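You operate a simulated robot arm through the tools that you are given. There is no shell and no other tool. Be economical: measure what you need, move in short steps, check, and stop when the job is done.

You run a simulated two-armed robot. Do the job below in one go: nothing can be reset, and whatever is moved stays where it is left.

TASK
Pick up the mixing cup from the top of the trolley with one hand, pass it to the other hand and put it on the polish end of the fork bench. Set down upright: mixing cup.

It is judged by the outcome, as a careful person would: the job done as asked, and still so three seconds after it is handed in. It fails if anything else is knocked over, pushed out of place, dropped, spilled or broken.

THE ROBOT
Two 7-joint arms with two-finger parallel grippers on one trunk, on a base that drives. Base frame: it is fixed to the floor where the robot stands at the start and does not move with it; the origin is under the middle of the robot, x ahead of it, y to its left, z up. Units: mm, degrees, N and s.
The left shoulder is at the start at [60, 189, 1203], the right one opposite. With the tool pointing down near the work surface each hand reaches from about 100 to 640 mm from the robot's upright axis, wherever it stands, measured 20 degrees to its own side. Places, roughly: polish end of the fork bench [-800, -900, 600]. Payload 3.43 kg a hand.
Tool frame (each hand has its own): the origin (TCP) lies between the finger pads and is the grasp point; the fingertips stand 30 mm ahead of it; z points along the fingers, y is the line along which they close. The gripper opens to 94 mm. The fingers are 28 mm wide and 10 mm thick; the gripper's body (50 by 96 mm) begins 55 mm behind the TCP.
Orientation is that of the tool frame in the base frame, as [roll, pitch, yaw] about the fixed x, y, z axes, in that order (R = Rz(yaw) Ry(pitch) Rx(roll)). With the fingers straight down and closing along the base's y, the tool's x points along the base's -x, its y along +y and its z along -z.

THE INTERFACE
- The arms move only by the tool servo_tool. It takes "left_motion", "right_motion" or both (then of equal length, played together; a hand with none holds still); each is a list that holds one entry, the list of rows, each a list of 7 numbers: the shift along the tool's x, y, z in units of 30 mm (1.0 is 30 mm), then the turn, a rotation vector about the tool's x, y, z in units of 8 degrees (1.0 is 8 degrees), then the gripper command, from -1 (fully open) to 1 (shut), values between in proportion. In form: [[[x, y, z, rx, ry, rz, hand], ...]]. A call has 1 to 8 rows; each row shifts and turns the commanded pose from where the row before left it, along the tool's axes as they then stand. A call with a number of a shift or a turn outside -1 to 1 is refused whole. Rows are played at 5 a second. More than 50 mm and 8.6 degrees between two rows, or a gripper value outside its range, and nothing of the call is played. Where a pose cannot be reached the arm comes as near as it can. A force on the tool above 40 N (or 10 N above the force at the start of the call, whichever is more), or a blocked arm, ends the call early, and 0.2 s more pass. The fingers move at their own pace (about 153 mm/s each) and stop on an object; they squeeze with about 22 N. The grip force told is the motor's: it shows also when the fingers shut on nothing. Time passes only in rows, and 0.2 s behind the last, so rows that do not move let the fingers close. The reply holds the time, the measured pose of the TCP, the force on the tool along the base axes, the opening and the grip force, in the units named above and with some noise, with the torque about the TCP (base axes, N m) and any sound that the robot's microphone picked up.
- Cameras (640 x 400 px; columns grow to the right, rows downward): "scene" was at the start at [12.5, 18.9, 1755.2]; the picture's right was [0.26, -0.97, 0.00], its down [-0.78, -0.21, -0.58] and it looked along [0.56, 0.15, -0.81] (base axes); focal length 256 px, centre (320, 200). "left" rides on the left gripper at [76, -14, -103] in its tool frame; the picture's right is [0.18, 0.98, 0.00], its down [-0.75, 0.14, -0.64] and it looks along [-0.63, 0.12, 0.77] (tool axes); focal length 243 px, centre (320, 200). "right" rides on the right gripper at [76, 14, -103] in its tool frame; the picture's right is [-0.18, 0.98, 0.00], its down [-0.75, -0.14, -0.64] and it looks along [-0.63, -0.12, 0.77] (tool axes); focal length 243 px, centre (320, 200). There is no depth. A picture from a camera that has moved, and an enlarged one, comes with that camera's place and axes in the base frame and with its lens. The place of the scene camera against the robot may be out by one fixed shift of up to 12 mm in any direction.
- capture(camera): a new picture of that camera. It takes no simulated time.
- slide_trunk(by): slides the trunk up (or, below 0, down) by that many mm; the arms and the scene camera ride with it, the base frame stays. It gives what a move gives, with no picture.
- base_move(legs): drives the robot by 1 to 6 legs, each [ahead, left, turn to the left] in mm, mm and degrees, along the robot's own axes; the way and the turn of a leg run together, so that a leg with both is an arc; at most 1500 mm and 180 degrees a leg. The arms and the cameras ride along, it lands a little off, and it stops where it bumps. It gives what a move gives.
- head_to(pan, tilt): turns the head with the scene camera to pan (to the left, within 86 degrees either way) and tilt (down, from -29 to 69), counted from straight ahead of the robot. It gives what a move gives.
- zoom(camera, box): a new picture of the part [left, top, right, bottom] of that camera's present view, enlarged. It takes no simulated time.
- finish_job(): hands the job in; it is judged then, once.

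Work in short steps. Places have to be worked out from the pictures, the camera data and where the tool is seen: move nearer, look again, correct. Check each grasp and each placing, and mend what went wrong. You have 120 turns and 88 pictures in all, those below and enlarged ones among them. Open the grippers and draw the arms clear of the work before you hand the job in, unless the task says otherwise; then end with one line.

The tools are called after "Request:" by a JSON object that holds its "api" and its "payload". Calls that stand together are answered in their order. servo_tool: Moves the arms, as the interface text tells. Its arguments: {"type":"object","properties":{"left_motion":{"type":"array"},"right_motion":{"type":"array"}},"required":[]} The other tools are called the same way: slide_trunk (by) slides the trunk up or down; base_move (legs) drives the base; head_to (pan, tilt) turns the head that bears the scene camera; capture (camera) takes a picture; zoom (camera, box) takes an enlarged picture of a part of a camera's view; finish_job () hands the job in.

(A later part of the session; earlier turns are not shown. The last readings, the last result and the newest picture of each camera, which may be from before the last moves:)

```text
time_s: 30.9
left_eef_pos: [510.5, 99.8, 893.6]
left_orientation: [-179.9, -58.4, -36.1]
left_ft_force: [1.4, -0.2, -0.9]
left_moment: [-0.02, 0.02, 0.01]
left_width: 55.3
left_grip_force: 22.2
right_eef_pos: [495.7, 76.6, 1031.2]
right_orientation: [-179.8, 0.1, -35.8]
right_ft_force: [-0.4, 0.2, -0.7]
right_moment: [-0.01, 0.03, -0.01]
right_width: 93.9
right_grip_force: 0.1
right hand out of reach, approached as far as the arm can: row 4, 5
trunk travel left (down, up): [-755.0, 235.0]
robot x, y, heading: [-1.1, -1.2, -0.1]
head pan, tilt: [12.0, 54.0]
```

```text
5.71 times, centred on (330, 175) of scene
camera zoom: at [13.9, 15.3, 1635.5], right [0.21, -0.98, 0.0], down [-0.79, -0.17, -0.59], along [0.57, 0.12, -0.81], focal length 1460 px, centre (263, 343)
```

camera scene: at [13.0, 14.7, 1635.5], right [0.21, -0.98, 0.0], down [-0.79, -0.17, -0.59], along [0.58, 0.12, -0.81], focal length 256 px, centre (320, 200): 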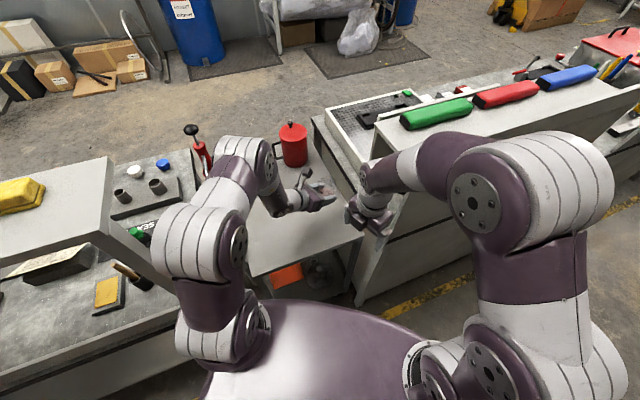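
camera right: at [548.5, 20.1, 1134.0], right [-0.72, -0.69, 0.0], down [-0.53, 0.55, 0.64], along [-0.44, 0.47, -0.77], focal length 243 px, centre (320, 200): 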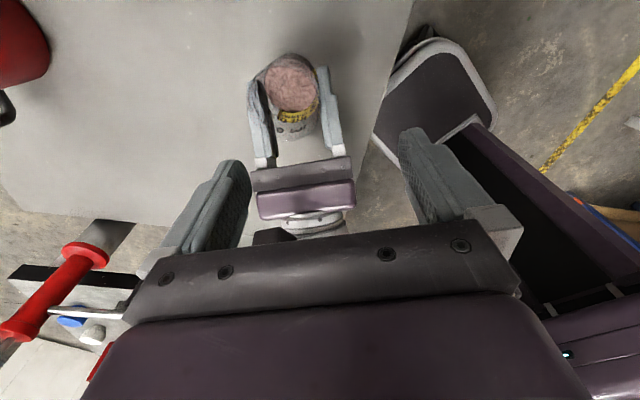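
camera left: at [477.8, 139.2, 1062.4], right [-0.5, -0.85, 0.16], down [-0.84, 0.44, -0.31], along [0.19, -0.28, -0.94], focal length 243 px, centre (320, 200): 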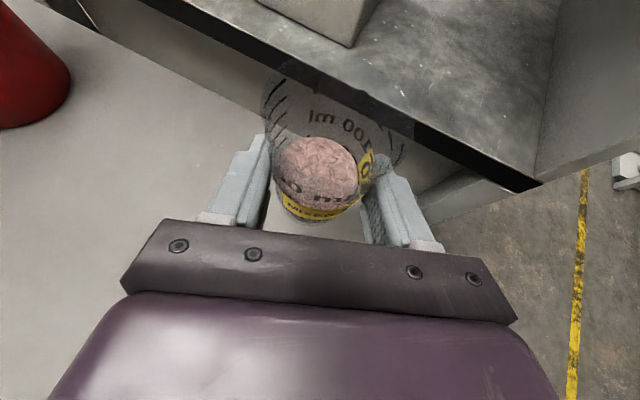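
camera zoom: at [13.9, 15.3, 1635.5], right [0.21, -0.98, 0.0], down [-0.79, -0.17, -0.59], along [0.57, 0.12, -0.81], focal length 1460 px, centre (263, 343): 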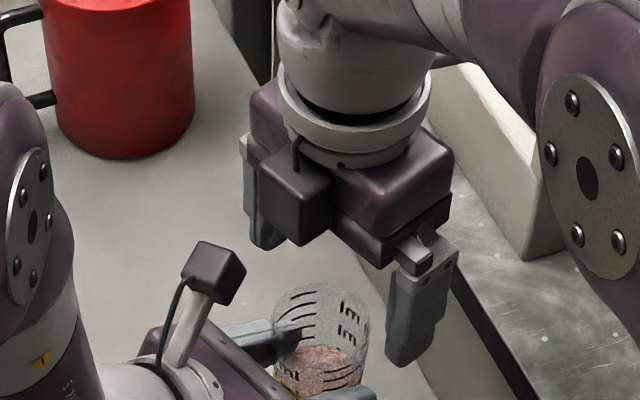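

The right gripper also has a box on its near side, so I lean the right hand about 16° away from the left hand's camera. I also move the cup about 45 mm toward the right hand.

Request:
{"api": "servo_tool", "payload": {"left_motion": [[[0, 0.38, 0, 0, 0, 0, 1], [0, 0.38, 0, 0, 0, 0, 1], [0, 0.38, 0, 0, 0, 0, 1], [0, 0.38, 0, 0, 0, 0, 1]]], "right_motion": [[[0, 0.33, -0.2, 0, -0.5, 0, -1], [0, 0, 0, 0, -0.5, 0, -1], [0, 0, 0, 0, -0.5, 0, -1], [0, 0, 0, 0, -0.5, 0, -1]]]}}

Request:
{"api": "capture", "payload": {"camera": "right"}}

Request:
{"api": "zoom", "payload": {"camera": "scene", "box": [290, 140, 370, 210]}}

```text
time_s: 31.9
left_eef_pos: [484.8, 61.7, 893.3]
left_orientation: [-179.8, -58.5, -36.1]
left_ft_force: [0.1, 0.0, -1.9]
left_moment: [0.01, 0.02, 0.0]
left_width: 55.2
left_grip_force: 22.4
right_eef_pos: [450.4, 52.3, 1007.1]
right_orientation: [-179.6, 16.1, -35.7]
right_ft_force: [0.0, -0.6, 0.2]
right_moment: [0.01, 0.0, -0.02]
right_width: 94.2
right_grip_force: 0.1
right hand out of reach, approached as far as the arm can: row 1, 2, 3, 4
trunk travel left (down, up): [-755.0, 235.0]
robot x, y, heading: [-0.5, 2.6, 0.0]
head pan, tilt: [12.0, 54.0]
```

```text
56 pictures are left
camera right: at [524.0, -18.7, 1085.4], right [-0.72, -0.69, 0.05], down [-0.36, 0.43, 0.83], along [-0.59, 0.58, -0.56], focal length 243 px, centre (320, 200)
```

right: 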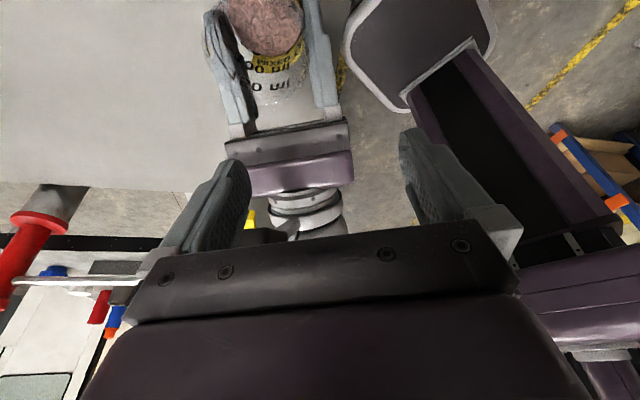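

```text
5.71 times, centred on (330, 175) of scene
camera zoom: at [13.5, 14.6, 1635.5], right [0.21, -0.98, 0.0], down [-0.79, -0.17, -0.59], along [0.57, 0.12, -0.81], focal length 1460 px, centre (263, 343)
```

zoom: 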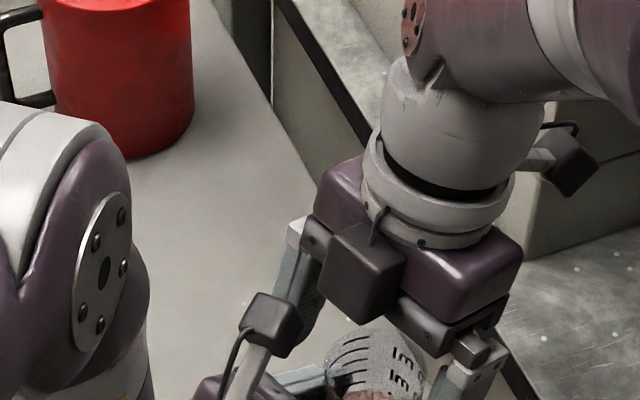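

The arm sank and drew back as it neared its limit, close to the left camera. I back the right hand away along its approach axis, then straighten it.

Request:
{"api": "servo_tool", "payload": {"right_motion": [[[0.5, 0.1, -0.1, 0, 0, 0, -1], [0.5, 0.3, -0.1, 0, 0.5, 0, -1], [0.3, 0.5, 0, 0, 0.5, 0, -1], [0, 0.5, 0, 0, 0.5, 0, -1], [0, 0.5, 0, 0, 0.5, 0, -1]]]}}

Request:
{"api": "zoom", "payload": {"camera": "scene", "box": [270, 120, 390, 220]}}

```text
time_s: 33.1
left_eef_pos: [483.1, 60.8, 892.4]
left_orientation: [-179.9, -58.5, -36.1]
left_ft_force: [-0.3, 0.0, -1.2]
left_moment: [0.05, 0.03, 0.01]
left_width: 54.9
left_grip_force: 21.5
right_eef_pos: [444.5, -16.5, 1002.2]
right_orientation: [-179.6, 0.0, -35.8]
right_ft_force: [-0.3, 0.1, -0.2]
right_moment: [0.01, 0.0, 0.02]
right_width: 94.2
right_grip_force: 0.0
right hand out of reach, approached as far as the arm can: row 1
trunk travel left (down, up): [-755.0, 235.0]
robot x, y, heading: [2.0, 1.6, 0.1]
head pan, tilt: [12.0, 54.0]
```

```text
4.00 times, centred on (330, 170) of scene
camera zoom: at [12.8, 15.4, 1635.5], right [0.21, -0.98, 0.0], down [-0.79, -0.17, -0.59], along [0.58, 0.12, -0.81], focal length 1022 px, centre (280, 320)
```

zoom: 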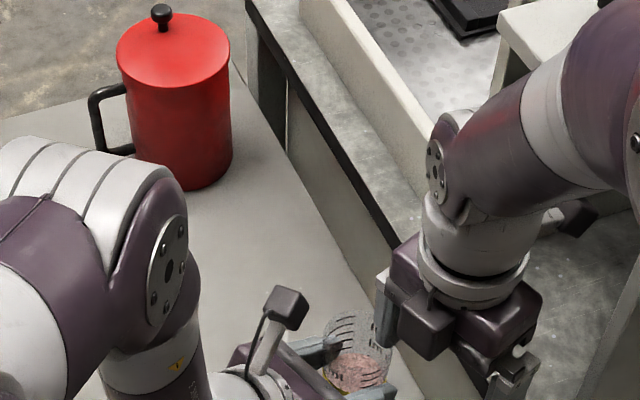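

Both hands are clear. I raise the trunk 120 mm to relax the right wrist, then lower the left hand back to its height.

Request:
{"api": "slide_trunk", "payload": {"by": 120}}

Request:
{"api": "servo_tool", "payload": {"left_motion": [[[-0.57, 0, 0.35, 0, 0, 0, 1], [-0.57, 0, 0.35, 0, 0, 0, 1], [-0.57, 0, 0.35, 0, 0, 0, 1], [-0.57, 0, 0.35, 0, 0, 0, 1]]], "right_motion": [[[0, 0.33, 0.5, 0, 0, 0, -1], [0, 0.33, 0.5, 0, 0, 0, -1], [0, 0.33, 0.5, 0, 0, 0, -1], [0, 0, 0, 0, 0, 0, -1]]]}}

```text
time_s: 33.9
left_eef_pos: [486.2, 62.1, 950.6]
left_orientation: [179.9, -58.3, -36.0]
left_ft_force: [-0.1, -0.2, -0.5]
left_moment: [0.01, 0.02, 0.0]
left_width: 54.7
left_grip_force: 22.6
right_eef_pos: [443.9, -18.5, 1053.7]
right_orientation: [179.7, 0.4, -35.4]
right_ft_force: [5.6, 0.8, -10.7]
right_moment: [0.67, 1.4, 0.44]
right_width: 94.1
right_grip_force: 0.1
trunk travel left (down, up): [-813.0, 177.0]
robot x, y, heading: [3.4, 3.7, -0.0]
head pan, tilt: [12.0, 54.0]
stopped: the force on the tool passed its limit (the readings are from after the stop); the commanded pose is now the measured one
```

```text
time_s: 34.9
left_eef_pos: [482.8, 61.6, 871.2]
left_orientation: [-180.0, -58.4, -36.0]
left_ft_force: [-0.5, 0.3, -0.2]
left_moment: [0.01, 0.01, 0.0]
left_width: 55.1
left_grip_force: 21.6
right_eef_pos: [423.9, -40.7, 1009.8]
right_orientation: [179.9, 0.2, -35.5]
right_ft_force: [-0.9, -0.7, -0.9]
right_moment: [0.01, 0.05, 0.01]
right_width: 93.8
right_grip_force: 0.1
trunk travel left (down, up): [-813.0, 177.0]
robot x, y, heading: [-0.7, 0.4, -0.2]
head pan, tilt: [12.0, 54.0]
```

The trunk rise stopped because the right hand touched something above it, likely the shelf of the right-hand bench. I look at the whole scene.

Request:
{"api": "capture", "payload": {"camera": "scene"}}

Request:
{"api": "zoom", "payload": {"camera": "scene", "box": [300, 90, 460, 240]}}

```text
53 pictures are left
camera scene: at [14.6, 15.7, 1693.5], right [0.21, -0.98, 0.0], down [-0.79, -0.17, -0.59], along [0.57, 0.12, -0.81], focal length 256 px, centre (320, 200)
```

scene: 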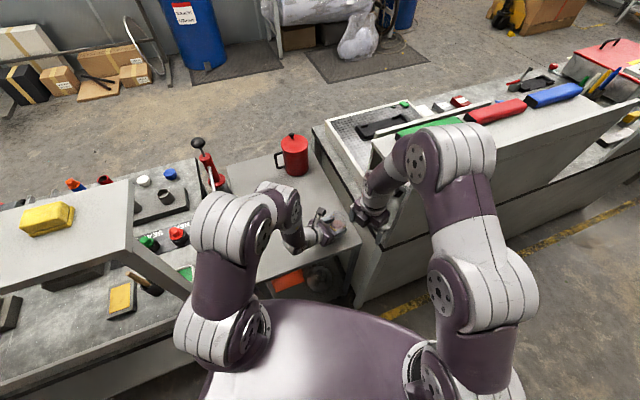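

```text
2.67 times, centred on (380, 165) of scene
camera zoom: at [14.6, 15.7, 1693.5], right [0.21, -0.98, 0.0], down [-0.79, -0.17, -0.59], along [0.57, 0.12, -0.81], focal length 682 px, centre (160, 293)
```

zoom: 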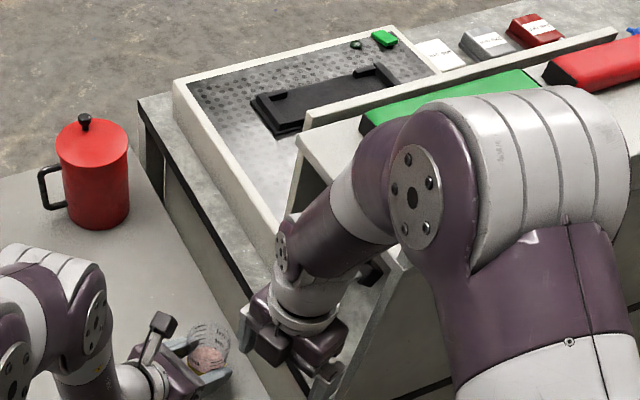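

The bench items are undisturbed; the hand's camera had got beside the shelf's end. I lift the cup slightly and back the robot away 350 mm for free space.

Request:
{"api": "servo_tool", "payload": {"left_motion": [[[0.43, 0, -0.26, 0, 0, 0, 1], [0.43, 0, -0.26, 0, 0, 0, 1], [0.43, 0, -0.26, 0, 0, 0, 1]]]}}

Request:
{"api": "base_move", "payload": {"legs": [[-350, 0, 0]]}}

Request:
{"api": "capture", "payload": {"camera": "scene"}}

```text
time_s: 35.7
left_eef_pos: [484.6, 62.2, 917.9]
left_orientation: [-179.9, -58.4, -36.1]
left_ft_force: [-0.4, 0.7, -1.2]
left_moment: [0.02, 0.01, -0.03]
left_width: 55.1
left_grip_force: 22.0
right_eef_pos: [423.0, -41.4, 1010.7]
right_orientation: [179.8, 0.3, -35.5]
right_ft_force: [-0.5, 0.0, -0.4]
right_moment: [-0.03, 0.01, -0.01]
right_width: 94.0
right_grip_force: 0.0
trunk travel left (down, up): [-813.0, 177.0]
robot x, y, heading: [1.8, 1.4, 0.1]
head pan, tilt: [12.0, 54.0]
```

```text
time_s: 36.8
left_eef_pos: [442.9, 63.2, 916.6]
left_orientation: [179.9, -58.3, -36.0]
left_ft_force: [0.4, -0.2, -0.2]
left_moment: [0.01, 0.03, 0.0]
left_width: 54.9
left_grip_force: 21.9
right_eef_pos: [386.4, -37.5, 1010.3]
right_orientation: [-179.5, -0.4, -34.5]
right_ft_force: [0.1, 0.8, 0.0]
right_moment: [-0.04, 0.06, 0.03]
right_width: 94.0
right_grip_force: 0.0
trunk travel left (down, up): [-813.0, 177.0]
robot x, y, heading: [-45.0, 3.3, 0.0]
head pan, tilt: [12.0, 54.0]
stopped in leg 1: the force on the tool passed its limit (the readings are from after the stop); the commanded pose is now the measured one
```

```text
51 pictures are left
camera scene: at [-28.5, 16.5, 1693.5], right [0.21, -0.98, 0.0], down [-0.79, -0.17, -0.59], along [0.57, 0.12, -0.81], focal length 256 px, centre (320, 200)
```

scene: 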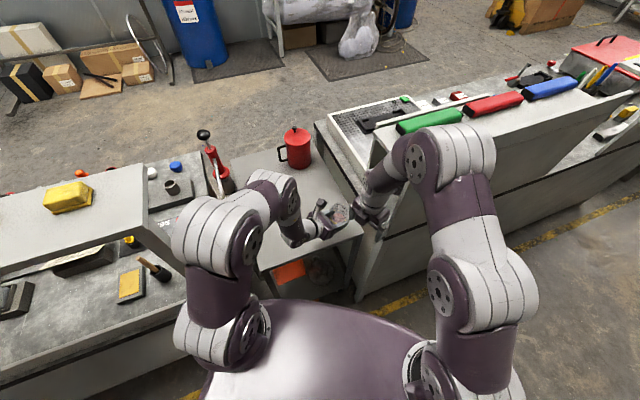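

It touched again while backing. I zoom in on the right hand and the bench's end.

Request:
{"api": "zoom", "payload": {"camera": "scene", "box": [320, 120, 440, 240]}}

Request:
{"api": "capture", "payload": {"camera": "right"}}

```text
3.33 times, centred on (380, 180) of scene
camera zoom: at [-28.5, 16.5, 1693.5], right [0.21, -0.98, 0.0], down [-0.79, -0.17, -0.59], along [0.57, 0.12, -0.81], focal length 852 px, centre (120, 267)
```

zoom: 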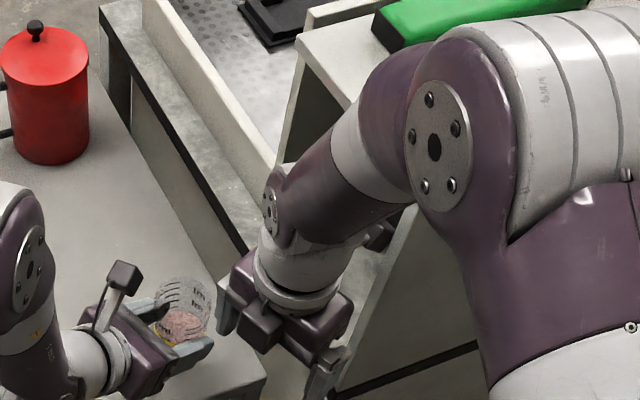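

```text
49 pictures are left
camera right: at [439.9, -93.4, 1115.3], right [-0.71, -0.71, -0.01], down [-0.55, 0.54, 0.64], along [-0.45, 0.46, -0.77], focal length 243 px, centre (320, 200)
```

right: 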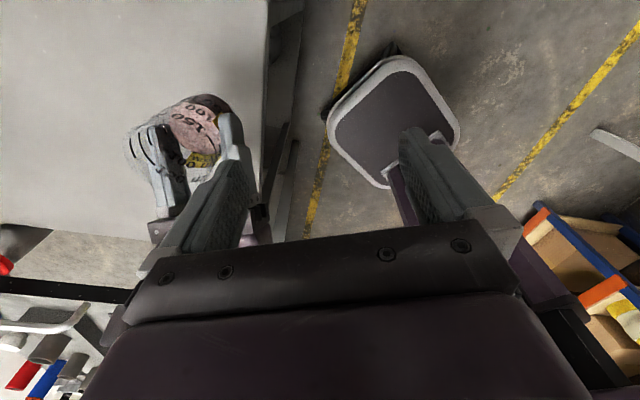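

The hand camera is caught inside the bench's slanted end panel. I move the left hand aside and swing the right hand's camera away from the panel.

Request:
{"api": "servo_tool", "payload": {"left_motion": [[[0, -0.6, 0, 0, 0, 0, 1], [0, -0.6, 0, 0, 0, 0, 1], [0, -0.6, 0, 0, 0, 0, 1], [0, -0.6, 0, 0, 0, 0, 1], [0, 0, 0, 0, 0, 0, 1]]], "right_motion": [[[0.15, -0.3, 0, 0, 0, 0, -1], [0, -0.4, 0, 0, 0, -1, -1], [0, -0.4, 0, 0, 0, -1, -1], [0, -0.2, 0, 0, 0, -1, -1], [0, 0, 0, 0, 0, -1, -1]]]}}

Request:
{"api": "zoom", "payload": {"camera": "scene", "box": [280, 120, 440, 240]}}

```text
time_s: 38.0
left_eef_pos: [484.6, 120.0, 917.7]
left_orientation: [-179.8, -58.4, -36.1]
left_ft_force: [0.0, -0.4, -1.5]
left_moment: [0.04, 0.02, 0.01]
left_width: 54.8
left_grip_force: 22.0
right_eef_pos: [408.4, -7.0, 1012.5]
right_orientation: [-179.6, -0.6, -2.3]
right_ft_force: [0.4, -0.3, -0.1]
right_moment: [-0.01, 0.02, -0.02]
right_width: 94.0
right_grip_force: 0.0
trunk travel left (down, up): [-813.0, 177.0]
robot x, y, heading: [-45.2, -0.9, 0.2]
head pan, tilt: [12.0, 54.0]
```

```text
3.33 times, centred on (360, 180) of scene
camera zoom: at [-30.2, 15.2, 1693.5], right [0.21, -0.98, 0.0], down [-0.79, -0.17, -0.59], along [0.57, 0.12, -0.81], focal length 852 px, centre (187, 267)
```

zoom: 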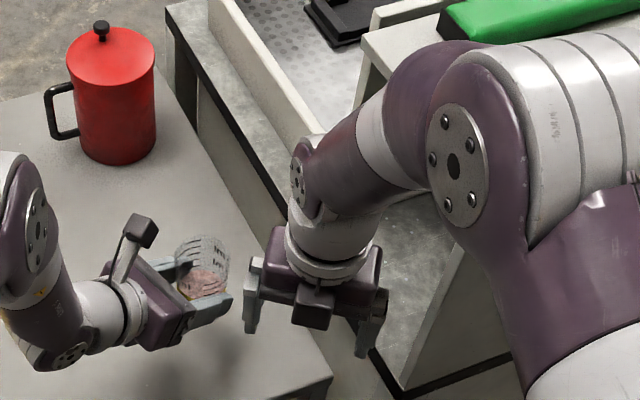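

The camera is clear of the panel now. I back away carefully.

Request:
{"api": "base_move", "payload": {"legs": [[-350, 0, 0]]}}

Request:
{"api": "capture", "payload": {"camera": "scene"}}

```text
time_s: 40.2
left_eef_pos: [133.4, 119.7, 917.8]
left_orientation: [-179.9, -58.4, -36.0]
left_ft_force: [0.3, 0.0, -1.5]
left_moment: [0.02, -0.01, 0.01]
left_width: 54.7
left_grip_force: 21.9
right_eef_pos: [55.0, -7.4, 1012.6]
right_orientation: [-179.7, -0.6, -2.5]
right_ft_force: [-0.2, 0.2, 0.4]
right_moment: [-0.01, -0.03, 0.03]
right_width: 94.2
right_grip_force: 0.2
trunk travel left (down, up): [-813.0, 177.0]
robot x, y, heading: [-394.8, 0.8, 0.1]
head pan, tilt: [12.0, 54.0]
```

```text
47 pictures are left
camera scene: at [-381.0, 14.9, 1693.5], right [0.21, -0.98, 0.0], down [-0.79, -0.17, -0.59], along [0.57, 0.12, -0.81], focal length 256 px, centre (320, 200)
```

scene: 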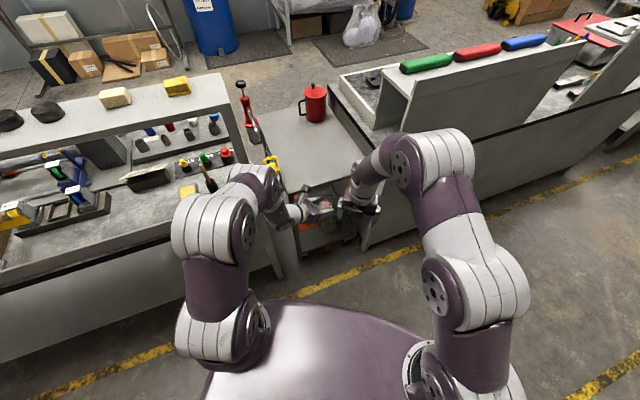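

Clear of everything and nothing disturbed. Out here I rotate the left hand 24° to point more forward, lower it, and match the right hand's yaw.

Request:
{"api": "servo_tool", "payload": {"left_motion": [[[-0.43, 0, 0.26, 0.43, 0, -0.26, 1], [-0.43, 0, 0.26, 0.43, 0, -0.26, 1], [-0.43, 0, 0.26, 0.43, 0, -0.26, 1], [-0.43, 0, 0.26, 0.43, 0, -0.26, 1], [-0.43, 0, 0.26, 0.43, 0, -0.26, 1], [-0.43, 0, 0.26, 0.43, 0, -0.26, 1]]], "right_motion": [[[0, 0, 0.1, -0.05, 0.07, 0.3, -1], [0, 0, 0.1, 0, 0, 0.3, -1], [0, 0, 0.1, 0, 0, 0.3, -1], [0, 0, 0, 0, 0, 0.3, -1], [0, 0, 0, 0, 0, 0, -1], [0, 0, 0, 0, 0, 0, -1]]]}}

```text
time_s: 41.6
left_eef_pos: [113.7, 146.5, 868.8]
left_orientation: [177.5, -58.5, -10.8]
left_ft_force: [-1.0, 0.3, -1.1]
left_moment: [-0.08, -0.01, -0.02]
left_width: 54.6
left_grip_force: 21.7
left hand out of reach, approached as far as the arm can: row 5, 6
right_eef_pos: [55.8, -6.8, 1001.9]
right_orientation: [179.9, -1.2, -12.0]
right_ft_force: [0.7, 0.0, 1.4]
right_moment: [0.03, -0.04, -0.04]
right_width: 93.6
right_grip_force: 0.0
trunk travel left (down, up): [-813.0, 177.0]
robot x, y, heading: [-396.5, -0.6, -0.0]
head pan, tilt: [12.0, 54.0]
```

The left is at its limit but fine there. I shift the cup 100 mm toward the centre and correct the small tilt of the right hand.

Request:
{"api": "servo_tool", "payload": {"left_motion": [[[0, 0.7, 0, 0, 0, 0, 1], [0, 0.7, 0, 0, 0, 0, 1], [0, 0.7, 0, 0, 0, 0, 1], [0, 0.7, 0, 0, 0, 0, 1], [0, 0.5, 0, 0, 0, 0, 1]]], "right_motion": [[[0, 0.6, 0, 0, -0.15, 0, -1], [0, 0.6, 0, 0, 0, 0, -1], [0, 0.6, 0, 0, 0, 0, -1], [0, 0, 0, 0, 0, 0, -1], [0, 0, 0, 0, 0, 0, -1]]]}}

Request:
{"api": "capture", "payload": {"camera": "right"}}

Request:
{"api": "capture", "payload": {"camera": "left"}}

```text
time_s: 42.8
left_eef_pos: [118.5, 156.6, 868.2]
left_orientation: [179.7, -58.5, -12.1]
left_ft_force: [0.1, -0.1, -0.5]
left_moment: [-0.01, 0.0, -0.02]
left_width: 54.5
left_grip_force: 21.9
left hand out of reach, approached as far as the arm can: row 1, 2, 3, 4, 5
right_eef_pos: [44.3, -61.0, 1003.2]
right_orientation: [-179.9, 0.1, -12.0]
right_ft_force: [-0.5, 0.3, 0.3]
right_moment: [-0.03, -0.01, -0.03]
right_width: 94.3
right_grip_force: 0.2
trunk travel left (down, up): [-813.0, 177.0]
robot x, y, heading: [-392.9, 2.3, 0.3]
head pan, tilt: [12.0, 54.0]
```

```text
46 pictures are left
camera right: at [116.0, -90.9, 1106.3], right [-0.38, -0.92, 0.0], down [-0.71, 0.29, 0.64], along [-0.59, 0.25, -0.77], focal length 243 px, centre (320, 200)
```

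right: 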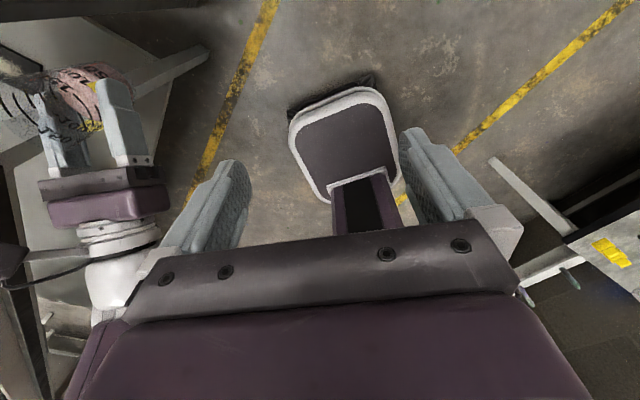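

```text
45 pictures are left
camera left: at [75.3, 180.9, 987.5], right [-0.12, -0.98, 0.16], down [-0.95, 0.06, -0.31], along [0.29, -0.19, -0.94], focal length 243 px, centre (320, 200)
```

left: 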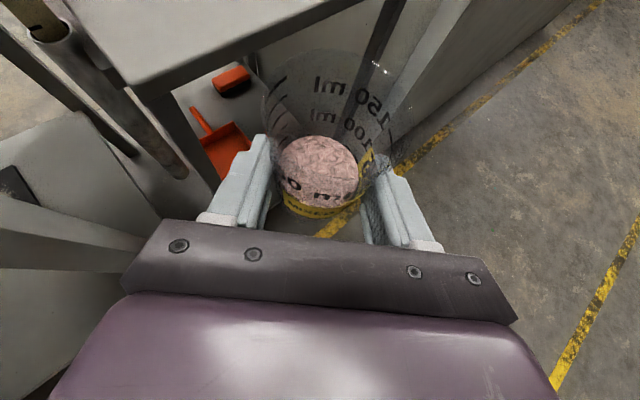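

The left wrist's roll limit blocks it at this yaw. I turn both hands to about -30° and move the cup in again.

Request:
{"api": "servo_tool", "payload": {"left_motion": [[[0, 0, 0, -0.64, 0, 0.39, 1], [0, 0, 0, -0.64, 0, 0.39, 1], [0, 0.3, 0, -0.64, 0, 0.39, 1], [0, 0.7, 0, 0, 0, 0, 1], [0, 0.7, 0, 0, 0, 0, 1], [0, 0.7, 0, 0, 0, 0, 1], [0, 0.5, 0, 0, 0, 0, 1]]], "right_motion": [[[0, 0, 0, 0, 0, 0.75, -1], [0, 0, 0, 0, 0, 0.75, -1], [0, 0, 0, 0, 0, 0.75, -1], [0, 0, 0, 0, 0, 0, -1], [0, 0, 0, 0, 0, 0, -1], [0, 0, 0, 0, 0, 0, -1], [0, 0, 0, 0, 0, 0, -1]]]}}

```text
time_s: 44.4
left_eef_pos: [76.6, 78.8, 867.3]
left_orientation: [-179.5, -58.3, -30.0]
left_ft_force: [0.6, -0.5, 0.0]
left_moment: [0.03, 0.01, -0.01]
left_width: 54.5
left_grip_force: 21.6
right_eef_pos: [44.6, -60.3, 1002.4]
right_orientation: [-179.9, 0.2, -30.1]
right_ft_force: [0.1, -0.2, -0.1]
right_moment: [-0.02, -0.01, -0.03]
right_width: 93.6
right_grip_force: 0.0
trunk travel left (down, up): [-813.0, 177.0]
robot x, y, heading: [-395.6, -0.3, 0.4]
head pan, tilt: [12.0, 54.0]
```

Both hands are at -30°. I lean the right hand ~12° and move it to 50 mm beside the cup's axis.

Request:
{"api": "servo_tool", "payload": {"right_motion": [[[-0.4, -0.6, 0, 0, -0.5, 0, -1], [-0.4, -0.6, 0, 0, -0.5, 0, -1], [0, -0.6, 0, 0, -0.5, 0, -1], [0, -0.6, 0, 0, 0, 0, -1], [0, -0.5, 0, 0, 0, 0, -1], [0, 0, 0, 0, 0, 0, -1]]]}}

Request:
{"api": "capture", "payload": {"camera": "right"}}

Request:
{"api": "zoom", "payload": {"camera": "scene", "box": [270, 140, 430, 260]}}

```text
time_s: 45.8
left_eef_pos: [76.7, 79.3, 867.7]
left_orientation: [-179.6, -58.4, -30.1]
left_ft_force: [-0.3, -0.7, -1.2]
left_moment: [0.01, 0.01, -0.02]
left_width: 54.5
left_grip_force: 22.3
right_eef_pos: [67.4, 26.0, 1004.2]
right_orientation: [-179.9, 12.1, -30.1]
right_ft_force: [0.3, -0.4, 0.1]
right_moment: [-0.03, 0.0, -0.01]
right_width: 94.0
right_grip_force: 0.1
trunk travel left (down, up): [-813.0, 177.0]
robot x, y, heading: [-396.9, -0.3, 0.2]
head pan, tilt: [12.0, 54.0]
```

```text
44 pictures are left
camera right: at [143.0, -33.5, 1088.7], right [-0.65, -0.76, 0.04], down [-0.45, 0.42, 0.79], along [-0.61, 0.49, -0.62], focal length 243 px, centre (320, 200)
```

right: 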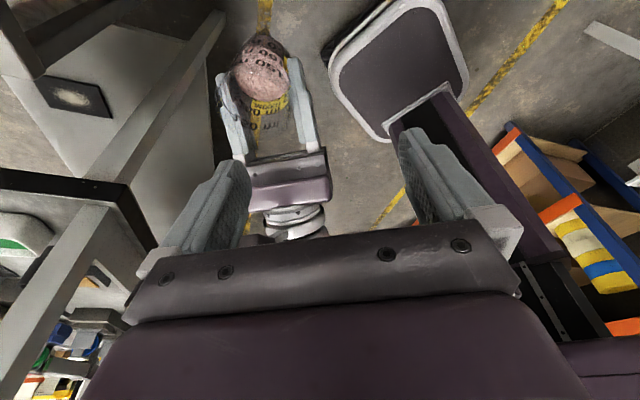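

```text
3.33 times, centred on (350, 200) of scene
camera zoom: at [-381.5, 14.5, 1693.5], right [0.21, -0.98, 0.0], down [-0.79, -0.17, -0.59], along [0.57, 0.12, -0.81], focal length 852 px, centre (220, 200)
```

zoom: 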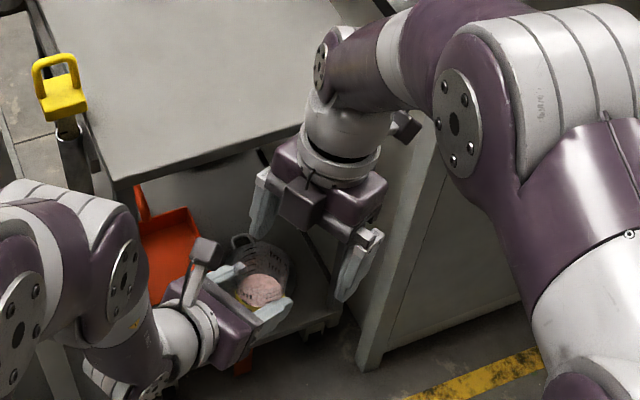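

The readings and picture agree: the cup axis is at about (89,72). I slide the last 50 mm over the cup.

Request:
{"api": "servo_tool", "payload": {"right_motion": [[[-0.05, -0.56, 0, 0, 0, 0, -1], [-0.05, -0.56, 0, 0, 0, 0, -1], [-0.05, -0.56, 0, 0, 0, 0, -1], [0, 0, 0, 0, 0, 0, -1]]]}}

Request:
{"api": "capture", "payload": {"camera": "right"}}

Request:
{"api": "zoom", "payload": {"camera": "scene", "box": [280, 150, 380, 240]}}

```text
time_s: 46.8
left_eef_pos: [76.4, 78.8, 868.5]
left_orientation: [-179.6, -58.4, -30.1]
left_ft_force: [0.3, 0.3, -1.1]
left_moment: [-0.01, 0.0, -0.02]
left_width: 54.3
left_grip_force: 22.0
right_eef_pos: [88.3, 72.9, 1004.6]
right_orientation: [180.0, 12.0, -29.9]
right_ft_force: [0.4, -0.1, 0.0]
right_moment: [0.01, -0.03, 0.04]
right_width: 94.0
right_grip_force: 0.1
trunk travel left (down, up): [-813.0, 177.0]
robot x, y, heading: [-396.9, -2.0, -0.1]
head pan, tilt: [12.0, 54.0]
```

```text
42 pictures are left
camera right: at [164.3, 12.4, 1090.2], right [-0.65, -0.76, 0.04], down [-0.45, 0.42, 0.79], along [-0.61, 0.49, -0.62], focal length 243 px, centre (320, 200)
```

right: 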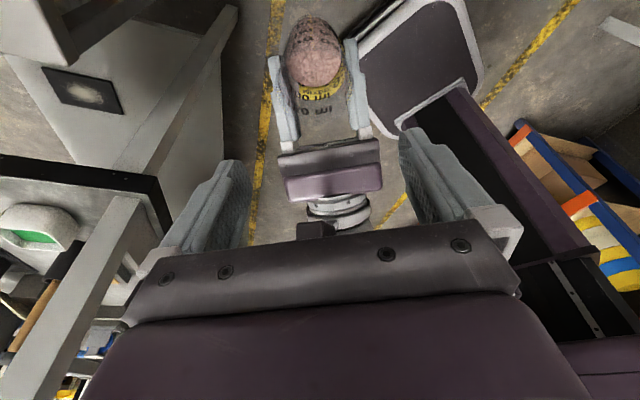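

```text
4.44 times, centred on (330, 195) of scene
camera zoom: at [-381.8, 14.5, 1693.5], right [0.21, -0.98, 0.0], down [-0.79, -0.17, -0.59], along [0.57, 0.12, -0.81], focal length 1136 px, centre (276, 222)
```

zoom: 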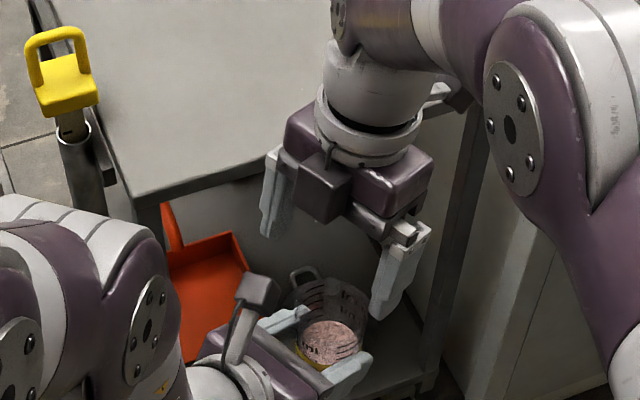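

The right hand is centred over the cup. I descend 50 mm and check the clearance.

Request:
{"api": "servo_tool", "payload": {"right_motion": [[[0.12, 0, 0.55, 0, 0, 0, -1], [0.12, 0, 0.55, 0, 0, 0, -1], [0.12, 0, 0.55, 0, 0, 0, -1], [0, 0, 0, 0, 0, 0, -1]]]}}

Request:
{"api": "capture", "payload": {"camera": "right"}}

Request:
{"api": "zoom", "payload": {"camera": "scene", "box": [290, 170, 370, 240]}}

Request:
{"api": "capture", "payload": {"camera": "left"}}

```text
time_s: 47.8
left_eef_pos: [76.2, 79.8, 867.7]
left_orientation: [-179.7, -58.5, -30.1]
left_ft_force: [-0.9, -0.7, -0.8]
left_moment: [0.03, 0.02, -0.02]
left_width: 54.5
left_grip_force: 22.2
right_eef_pos: [89.6, 72.2, 955.3]
right_orientation: [-179.9, 12.1, -30.0]
right_ft_force: [-0.3, -1.2, -0.2]
right_moment: [-0.02, 0.01, 0.01]
right_width: 94.0
right_grip_force: 0.0
trunk travel left (down, up): [-813.0, 177.0]
robot x, y, heading: [-400.3, 1.3, 0.1]
head pan, tilt: [12.0, 54.0]
```

```text
40 pictures are left
camera right: at [165.5, 12.5, 1039.4], right [-0.65, -0.76, 0.04], down [-0.45, 0.42, 0.79], along [-0.61, 0.49, -0.62], focal length 243 px, centre (320, 200)
```

right: 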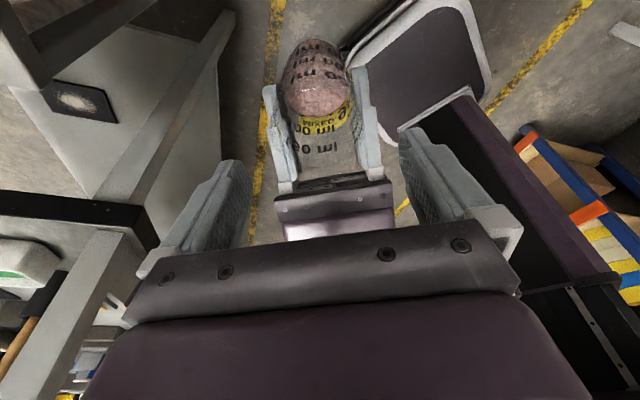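

```text
5.71 times, centred on (330, 205) of scene
camera zoom: at [-381.6, 14.9, 1693.5], right [0.21, -0.98, 0.0], down [-0.79, -0.17, -0.59], along [0.57, 0.12, -0.81], focal length 1460 px, centre (263, 171)
```

zoom: 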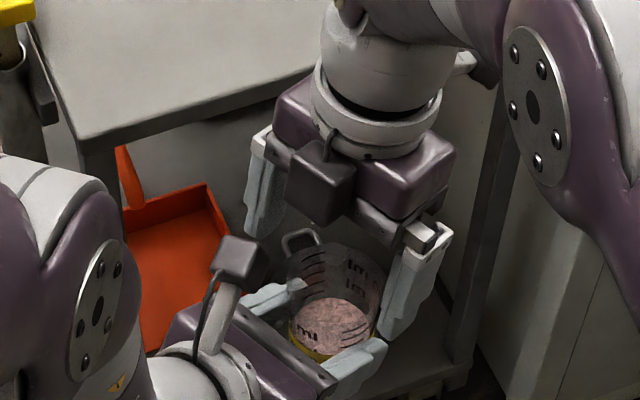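

```text
38 pictures are left
camera left: at [41.7, 115.5, 986.6], right [-0.4, -0.9, 0.15], down [-0.89, 0.35, -0.31], along [0.22, -0.26, -0.94], focal length 243 px, centre (320, 200)
```

left: 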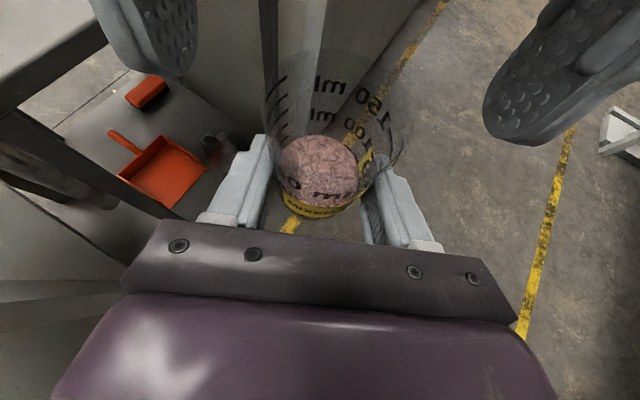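

Fingers straddle the cup symmetrically, and I put the rim at z≈912. I lean 4° more, shift 10 mm away from the left hand's camera, and descend to about 918.

Request:
{"api": "servo_tool", "payload": {"right_motion": [[[0.33, 0, -0.07, 0, -0.5, 0, -1], [0.113, 0, 0.395, 0, 0, 0, -1], [0.113, 0, 0.395, 0, 0, 0, -1], [0.113, 0, 0.395, 0, 0, 0, -1], [0, 0, 0, 0, 0, 0, -1]]]}}

Request:
{"api": "zoom", "payload": {"camera": "scene", "box": [290, 170, 370, 240]}}

Request:
{"api": "capture", "payload": {"camera": "left"}}

```text
time_s: 49.0
left_eef_pos: [76.3, 79.6, 867.7]
left_orientation: [-179.7, -58.6, -30.1]
left_ft_force: [0.3, -0.6, -1.3]
left_moment: [0.0, 0.0, 0.0]
left_width: 54.3
left_grip_force: 21.6
right_eef_pos: [92.0, 64.6, 915.5]
right_orientation: [180.0, 16.0, -30.0]
right_ft_force: [-0.1, -0.6, -0.4]
right_moment: [-0.01, -0.01, 0.01]
right_width: 93.9
right_grip_force: 0.0
right hand out of reach, approached as far as the arm can: row 1
trunk travel left (down, up): [-813.0, 177.0]
robot x, y, heading: [-395.6, -0.1, 0.1]
head pan, tilt: [12.0, 54.0]
```

```text
5.71 times, centred on (330, 205) of scene
camera zoom: at [-381.9, 15.1, 1693.5], right [0.21, -0.98, 0.0], down [-0.79, -0.17, -0.59], along [0.57, 0.12, -0.81], focal length 1460 px, centre (263, 171)
```

zoom: 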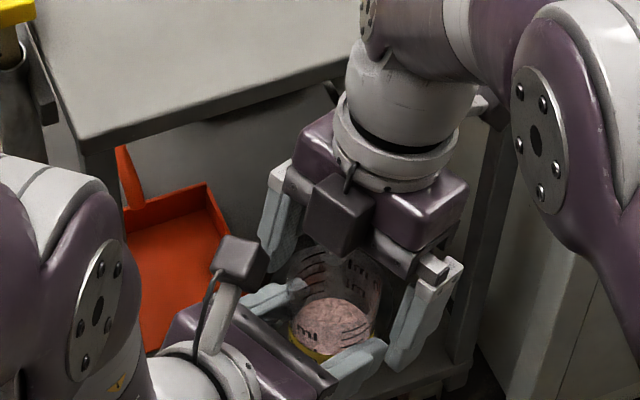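

```text
36 pictures are left
camera left: at [41.6, 115.6, 986.7], right [-0.4, -0.9, 0.15], down [-0.89, 0.35, -0.31], along [0.22, -0.26, -0.94], focal length 243 px, centre (320, 200)
```

left: 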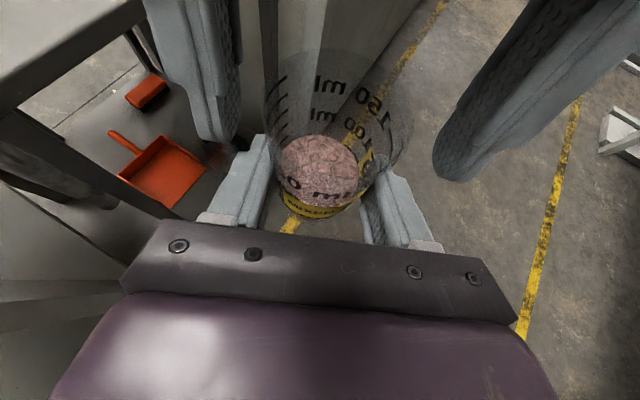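

Offset is about 5 mm sideways; I correct it and close the right grip on the upper cup while the left still holds.

Request:
{"api": "servo_tool", "payload": {"left_motion": [[[0, 0, 0, 0, 0, 0, 1], [0, 0, 0, 0, 0, 0, 1], [0, 0, 0, 0, 0, 0, 1], [0, 0, 0, 0, 0, 0, 1], [0, 0, 0, 0, 0, 0, 1], [0, 0, 0, 0, 0, 0, 1]]], "right_motion": [[[0, -0.17, 0, 0, 0, 0, -1], [0, 0, 0, 0, 0, 0, 0], [0, 0, 0, 0, 0, 0, 0.2], [0, 0, 0, 0, 0, 0, 0.4], [0, 0, 0, 0, 0, 0, 1], [0, 0, 0, 0, 0, 0, 1]]]}}

Request:
{"api": "zoom", "payload": {"camera": "scene", "box": [290, 170, 370, 240]}}

Request:
{"api": "capture", "payload": {"camera": "left"}}

```text
time_s: 50.4
left_eef_pos: [76.3, 79.4, 867.0]
left_orientation: [-179.7, -58.4, -29.9]
left_ft_force: [5.5, 4.0, -6.7]
left_moment: [-0.04, 0.23, 0.12]
left_width: 54.5
left_grip_force: 21.7
right_eef_pos: [95.1, 70.4, 915.6]
right_orientation: [180.0, 16.1, -30.0]
right_ft_force: [-5.8, -4.0, 5.9]
right_moment: [-0.09, 0.17, -0.03]
right_width: 58.4
right_grip_force: 22.2
trunk travel left (down, up): [-813.0, 177.0]
robot x, y, heading: [-393.8, 2.3, 0.0]
head pan, tilt: [12.0, 54.0]
```

```text
5.71 times, centred on (330, 205) of scene
camera zoom: at [-381.4, 14.9, 1693.5], right [0.21, -0.98, 0.0], down [-0.79, -0.17, -0.59], along [0.57, 0.12, -0.81], focal length 1460 px, centre (263, 171)
```

zoom: 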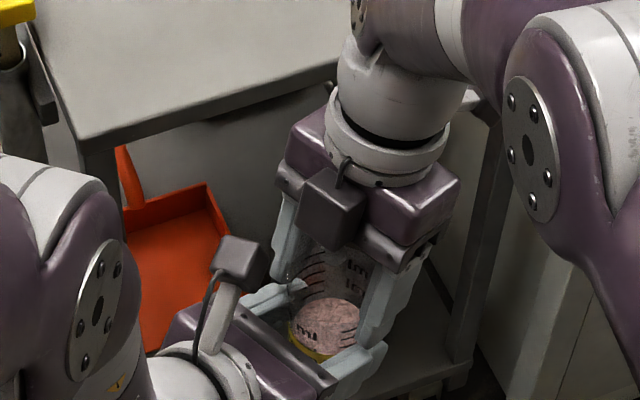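

```text
34 pictures are left
camera left: at [41.9, 115.7, 986.5], right [-0.4, -0.9, 0.15], down [-0.89, 0.35, -0.31], along [0.22, -0.26, -0.94], focal length 243 px, centre (320, 200)
```

left: 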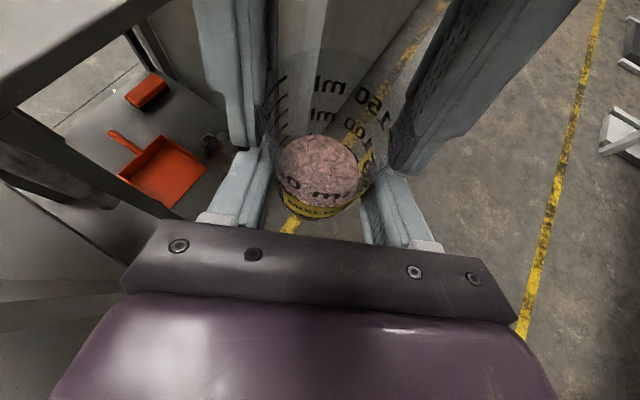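

The right grip holds at 58.4 mm with modest forces. I open the left hand and draw it back along its own fingers.

Request:
{"api": "servo_tool", "payload": {"left_motion": [[[0, 0, 0, 0, 0, 0, 0], [0, 0, 0, 0, 0, 0, -0.7], [0, 0, 0, 0, 0, 0, -1]]], "right_motion": [[[0, 0, 0, 0, 0, 0, 1], [0, 0, 0, 0, 0, 0, 1], [0, 0, 0, 0, 0, 0, 1]]]}}

Request:
{"api": "capture", "payload": {"camera": "left"}}

```text
time_s: 51.2
left_eef_pos: [75.5, 80.6, 867.6]
left_orientation: [-179.8, -58.5, -30.1]
left_ft_force: [-0.3, 0.5, -0.2]
left_moment: [0.03, 0.02, -0.02]
left_width: 94.3
left_grip_force: 0.1
right_eef_pos: [94.7, 70.6, 914.6]
right_orientation: [-179.9, 16.0, -30.0]
right_ft_force: [-0.3, 0.0, 0.0]
right_moment: [0.01, -0.01, 0.03]
right_width: 58.5
right_grip_force: 22.1
trunk travel left (down, up): [-813.0, 177.0]
robot x, y, heading: [-394.4, 1.5, -0.1]
head pan, tilt: [12.0, 54.0]
```

```text
33 pictures are left
camera left: at [41.8, 115.5, 986.6], right [-0.4, -0.9, 0.15], down [-0.89, 0.35, -0.31], along [0.22, -0.26, -0.94], focal length 243 px, centre (320, 200)
```

left: 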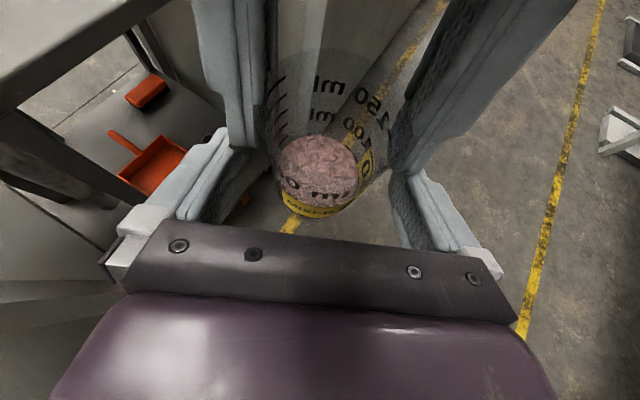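

The right hand holds the cup alone. I draw the left hand back.

Request:
{"api": "servo_tool", "payload": {"left_motion": [[[0, 0, -0.6, 0, 0, 0, -1], [0, 0, -0.8, 0, 0, 0, -1], [0, 0, -0.8, 0, 0, 0, -1], [0, -0.6, -0.6, 0, 0, 0, -1], [0, -0.8, 0, 0, 0, 0, -1]]]}}

Request:
{"api": "capture", "payload": {"camera": "scene"}}

Request:
{"api": "capture", "payload": {"camera": "right"}}

```text
time_s: 52.4
left_eef_pos: [61.4, 151.2, 918.7]
left_orientation: [-179.8, -58.5, -29.9]
left_ft_force: [-0.8, 0.0, -0.7]
left_moment: [0.0, 0.02, -0.02]
left_width: 94.1
left_grip_force: 0.1
left hand out of reach, approached as far as the arm can: row 2, 3
right_eef_pos: [96.1, 71.0, 914.7]
right_orientation: [180.0, 16.1, -30.0]
right_ft_force: [-0.6, -0.3, 0.1]
right_moment: [0.01, -0.03, -0.03]
right_width: 58.3
right_grip_force: 22.0
trunk travel left (down, up): [-813.0, 177.0]
robot x, y, heading: [-398.2, -0.0, -0.2]
head pan, tilt: [12.0, 54.0]
```

```text
32 pictures are left
camera scene: at [-380.2, 15.8, 1693.5], right [0.21, -0.98, 0.0], down [-0.79, -0.17, -0.59], along [0.57, 0.12, -0.81], focal length 256 px, centre (320, 200)
```

scene: 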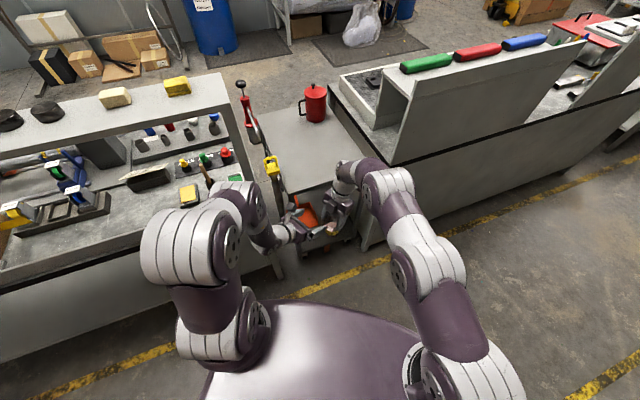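

```text
31 pictures are left
camera right: at [175.9, 7.7, 993.4], right [-0.64, -0.76, 0.05], down [-0.4, 0.4, 0.83], along [-0.65, 0.51, -0.56], focal length 243 px, centre (320, 200)
```

right: 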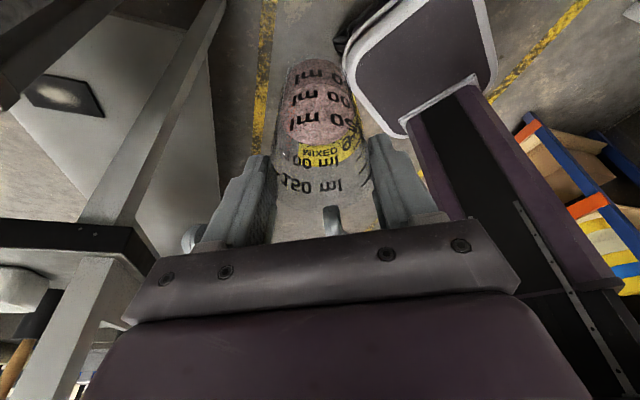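

The hand-over is done and the cup is upright. I raise the left hand out of the way.

Request:
{"api": "servo_tool", "payload": {"left_motion": [[[0.7, -0.6, -0.43, 0, -0.3, 0, -1], [0.7, -0.6, -0.43, 0, -0.5, 0, -1], [0.8, -0.4, -0.43, 0, -0.5, 0, -1], [0.8, -0.4, -0.43, 0, -0.5, 0, -1], [0.8, 0, -0.43, 0, -0.5, 0, -1], [0.8, 0, -0.43, 0, -0.5, 0, -1], [0.8, 0, -0.43, 0, -0.5, 0, -1]]]}}

Request:
{"api": "head_to", "payload": {"pan": -80, "tilt": 40}}

Request:
{"api": "capture", "payload": {"camera": "scene"}}

```text
time_s: 54.0
left_eef_pos: [126.5, 183.4, 1093.7]
left_orientation: [-179.7, -31.9, -29.7]
left_ft_force: [0.6, 0.2, 0.2]
left_moment: [-0.01, 0.0, 0.0]
left_width: 94.2
left_grip_force: 0.1
right_eef_pos: [94.8, 70.8, 915.0]
right_orientation: [180.0, 16.1, -29.9]
right_ft_force: [0.5, 0.7, -0.7]
right_moment: [-0.01, -0.04, -0.01]
right_width: 58.1
right_grip_force: 22.4
trunk travel left (down, up): [-813.0, 177.0]
robot x, y, heading: [-395.1, 2.9, 0.5]
head pan, tilt: [12.0, 54.0]
```

```text
time_s: 55.7
left_eef_pos: [126.3, 183.6, 1093.9]
left_orientation: [-179.8, -32.1, -29.8]
left_ft_force: [-0.2, 1.0, 0.4]
left_moment: [0.01, -0.03, 0.0]
left_width: 94.1
left_grip_force: 0.1
right_eef_pos: [93.8, 69.1, 915.2]
right_orientation: [-180.0, 16.1, -29.9]
right_ft_force: [0.5, 0.7, 0.4]
right_moment: [0.0, 0.03, 0.01]
right_width: 58.3
right_grip_force: 22.2
trunk travel left (down, up): [-813.0, 177.0]
robot x, y, heading: [-395.4, -2.2, -0.1]
head pan, tilt: [-80.0, 40.0]
```

```text
30 pictures are left
camera scene: at [-437.8, -84.2, 1712.9], right [-0.98, -0.18, 0.0], down [-0.11, 0.63, -0.77], along [0.14, -0.75, -0.64], focal length 256 px, centre (320, 200)
```

scene: 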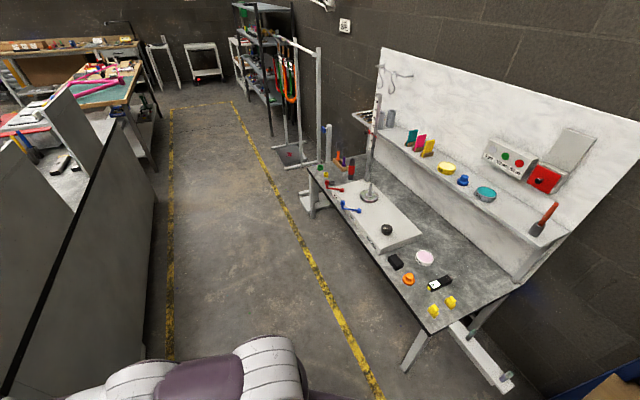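

I now have a good view of the bench from a second position. I zoom in to fix positions.

Request:
{"api": "zoom", "payload": {"camera": "scene", "box": [370, 220, 530, 350]}}

```text
3.08 times, centred on (450, 285) of scene
camera zoom: at [-437.8, -84.2, 1712.9], right [-0.98, -0.18, 0.0], down [-0.11, 0.63, -0.77], along [0.14, -0.75, -0.64], focal length 786 px, centre (-80, -62)
```

zoom: 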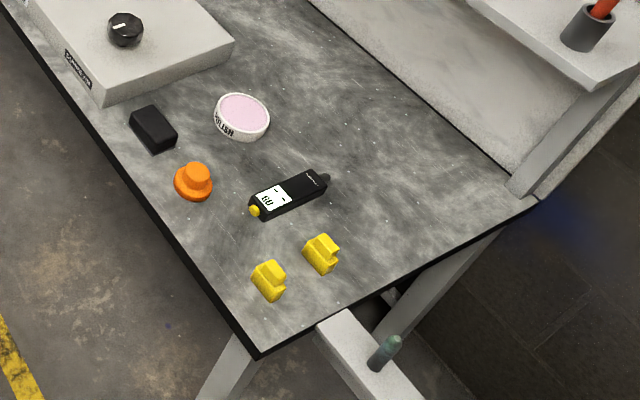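

Best spot is about (-785,-912): clear between the orange knob, pad, gauge and black block if the fingers open along world (.86,-.5). That needs hand yaw near -5° at heading ≈235°, so I turn the hand and bring it toward the right side, then turn the base.

Request:
{"api": "servo_tool", "payload": {"right_motion": [[[0, 0.5, 0, 0, 0, 0, 1], [0, 0.6, 0, -0.11, 0, -0.38, 1], [0, 0.6, 0, -0.22, 0, -0.75, 1], [0, 0.6, 0, -0.22, 0, -0.75, 1], [0, 0.6, 0, -0.22, 0, -0.75, 1], [0, 0.6, 0, -0.11, 0, -0.5, 1], [0, 0.4, 0, 0, 0, 0, 1]]]}}

Request:
{"api": "capture", "payload": {"camera": "right"}}

```text
time_s: 57.3
left_eef_pos: [126.8, 183.0, 1094.8]
left_orientation: [-179.8, -32.0, -29.9]
left_ft_force: [0.5, -0.8, 0.4]
left_moment: [0.02, 0.02, -0.01]
left_width: 93.9
left_grip_force: 0.0
right_eef_pos: [56.2, -37.2, 914.8]
right_orientation: [-179.8, 16.0, -3.8]
right_ft_force: [-0.8, 0.1, 0.4]
right_moment: [-0.01, 0.04, 0.02]
right_width: 58.2
right_grip_force: 22.2
trunk travel left (down, up): [-813.0, 177.0]
robot x, y, heading: [-392.0, -0.8, 0.1]
head pan, tilt: [-80.0, 40.0]
```

```text
28 pictures are left
camera right: at [156.8, -59.3, 993.4], right [-0.24, -0.97, 0.05], down [-0.54, 0.17, 0.83], along [-0.81, 0.18, -0.56], focal length 243 px, centre (320, 200)
```

right: 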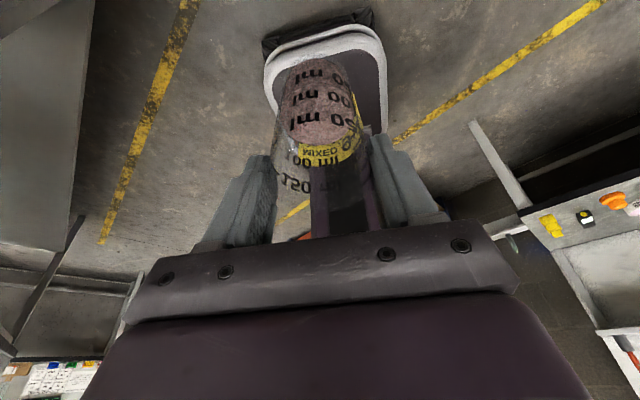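

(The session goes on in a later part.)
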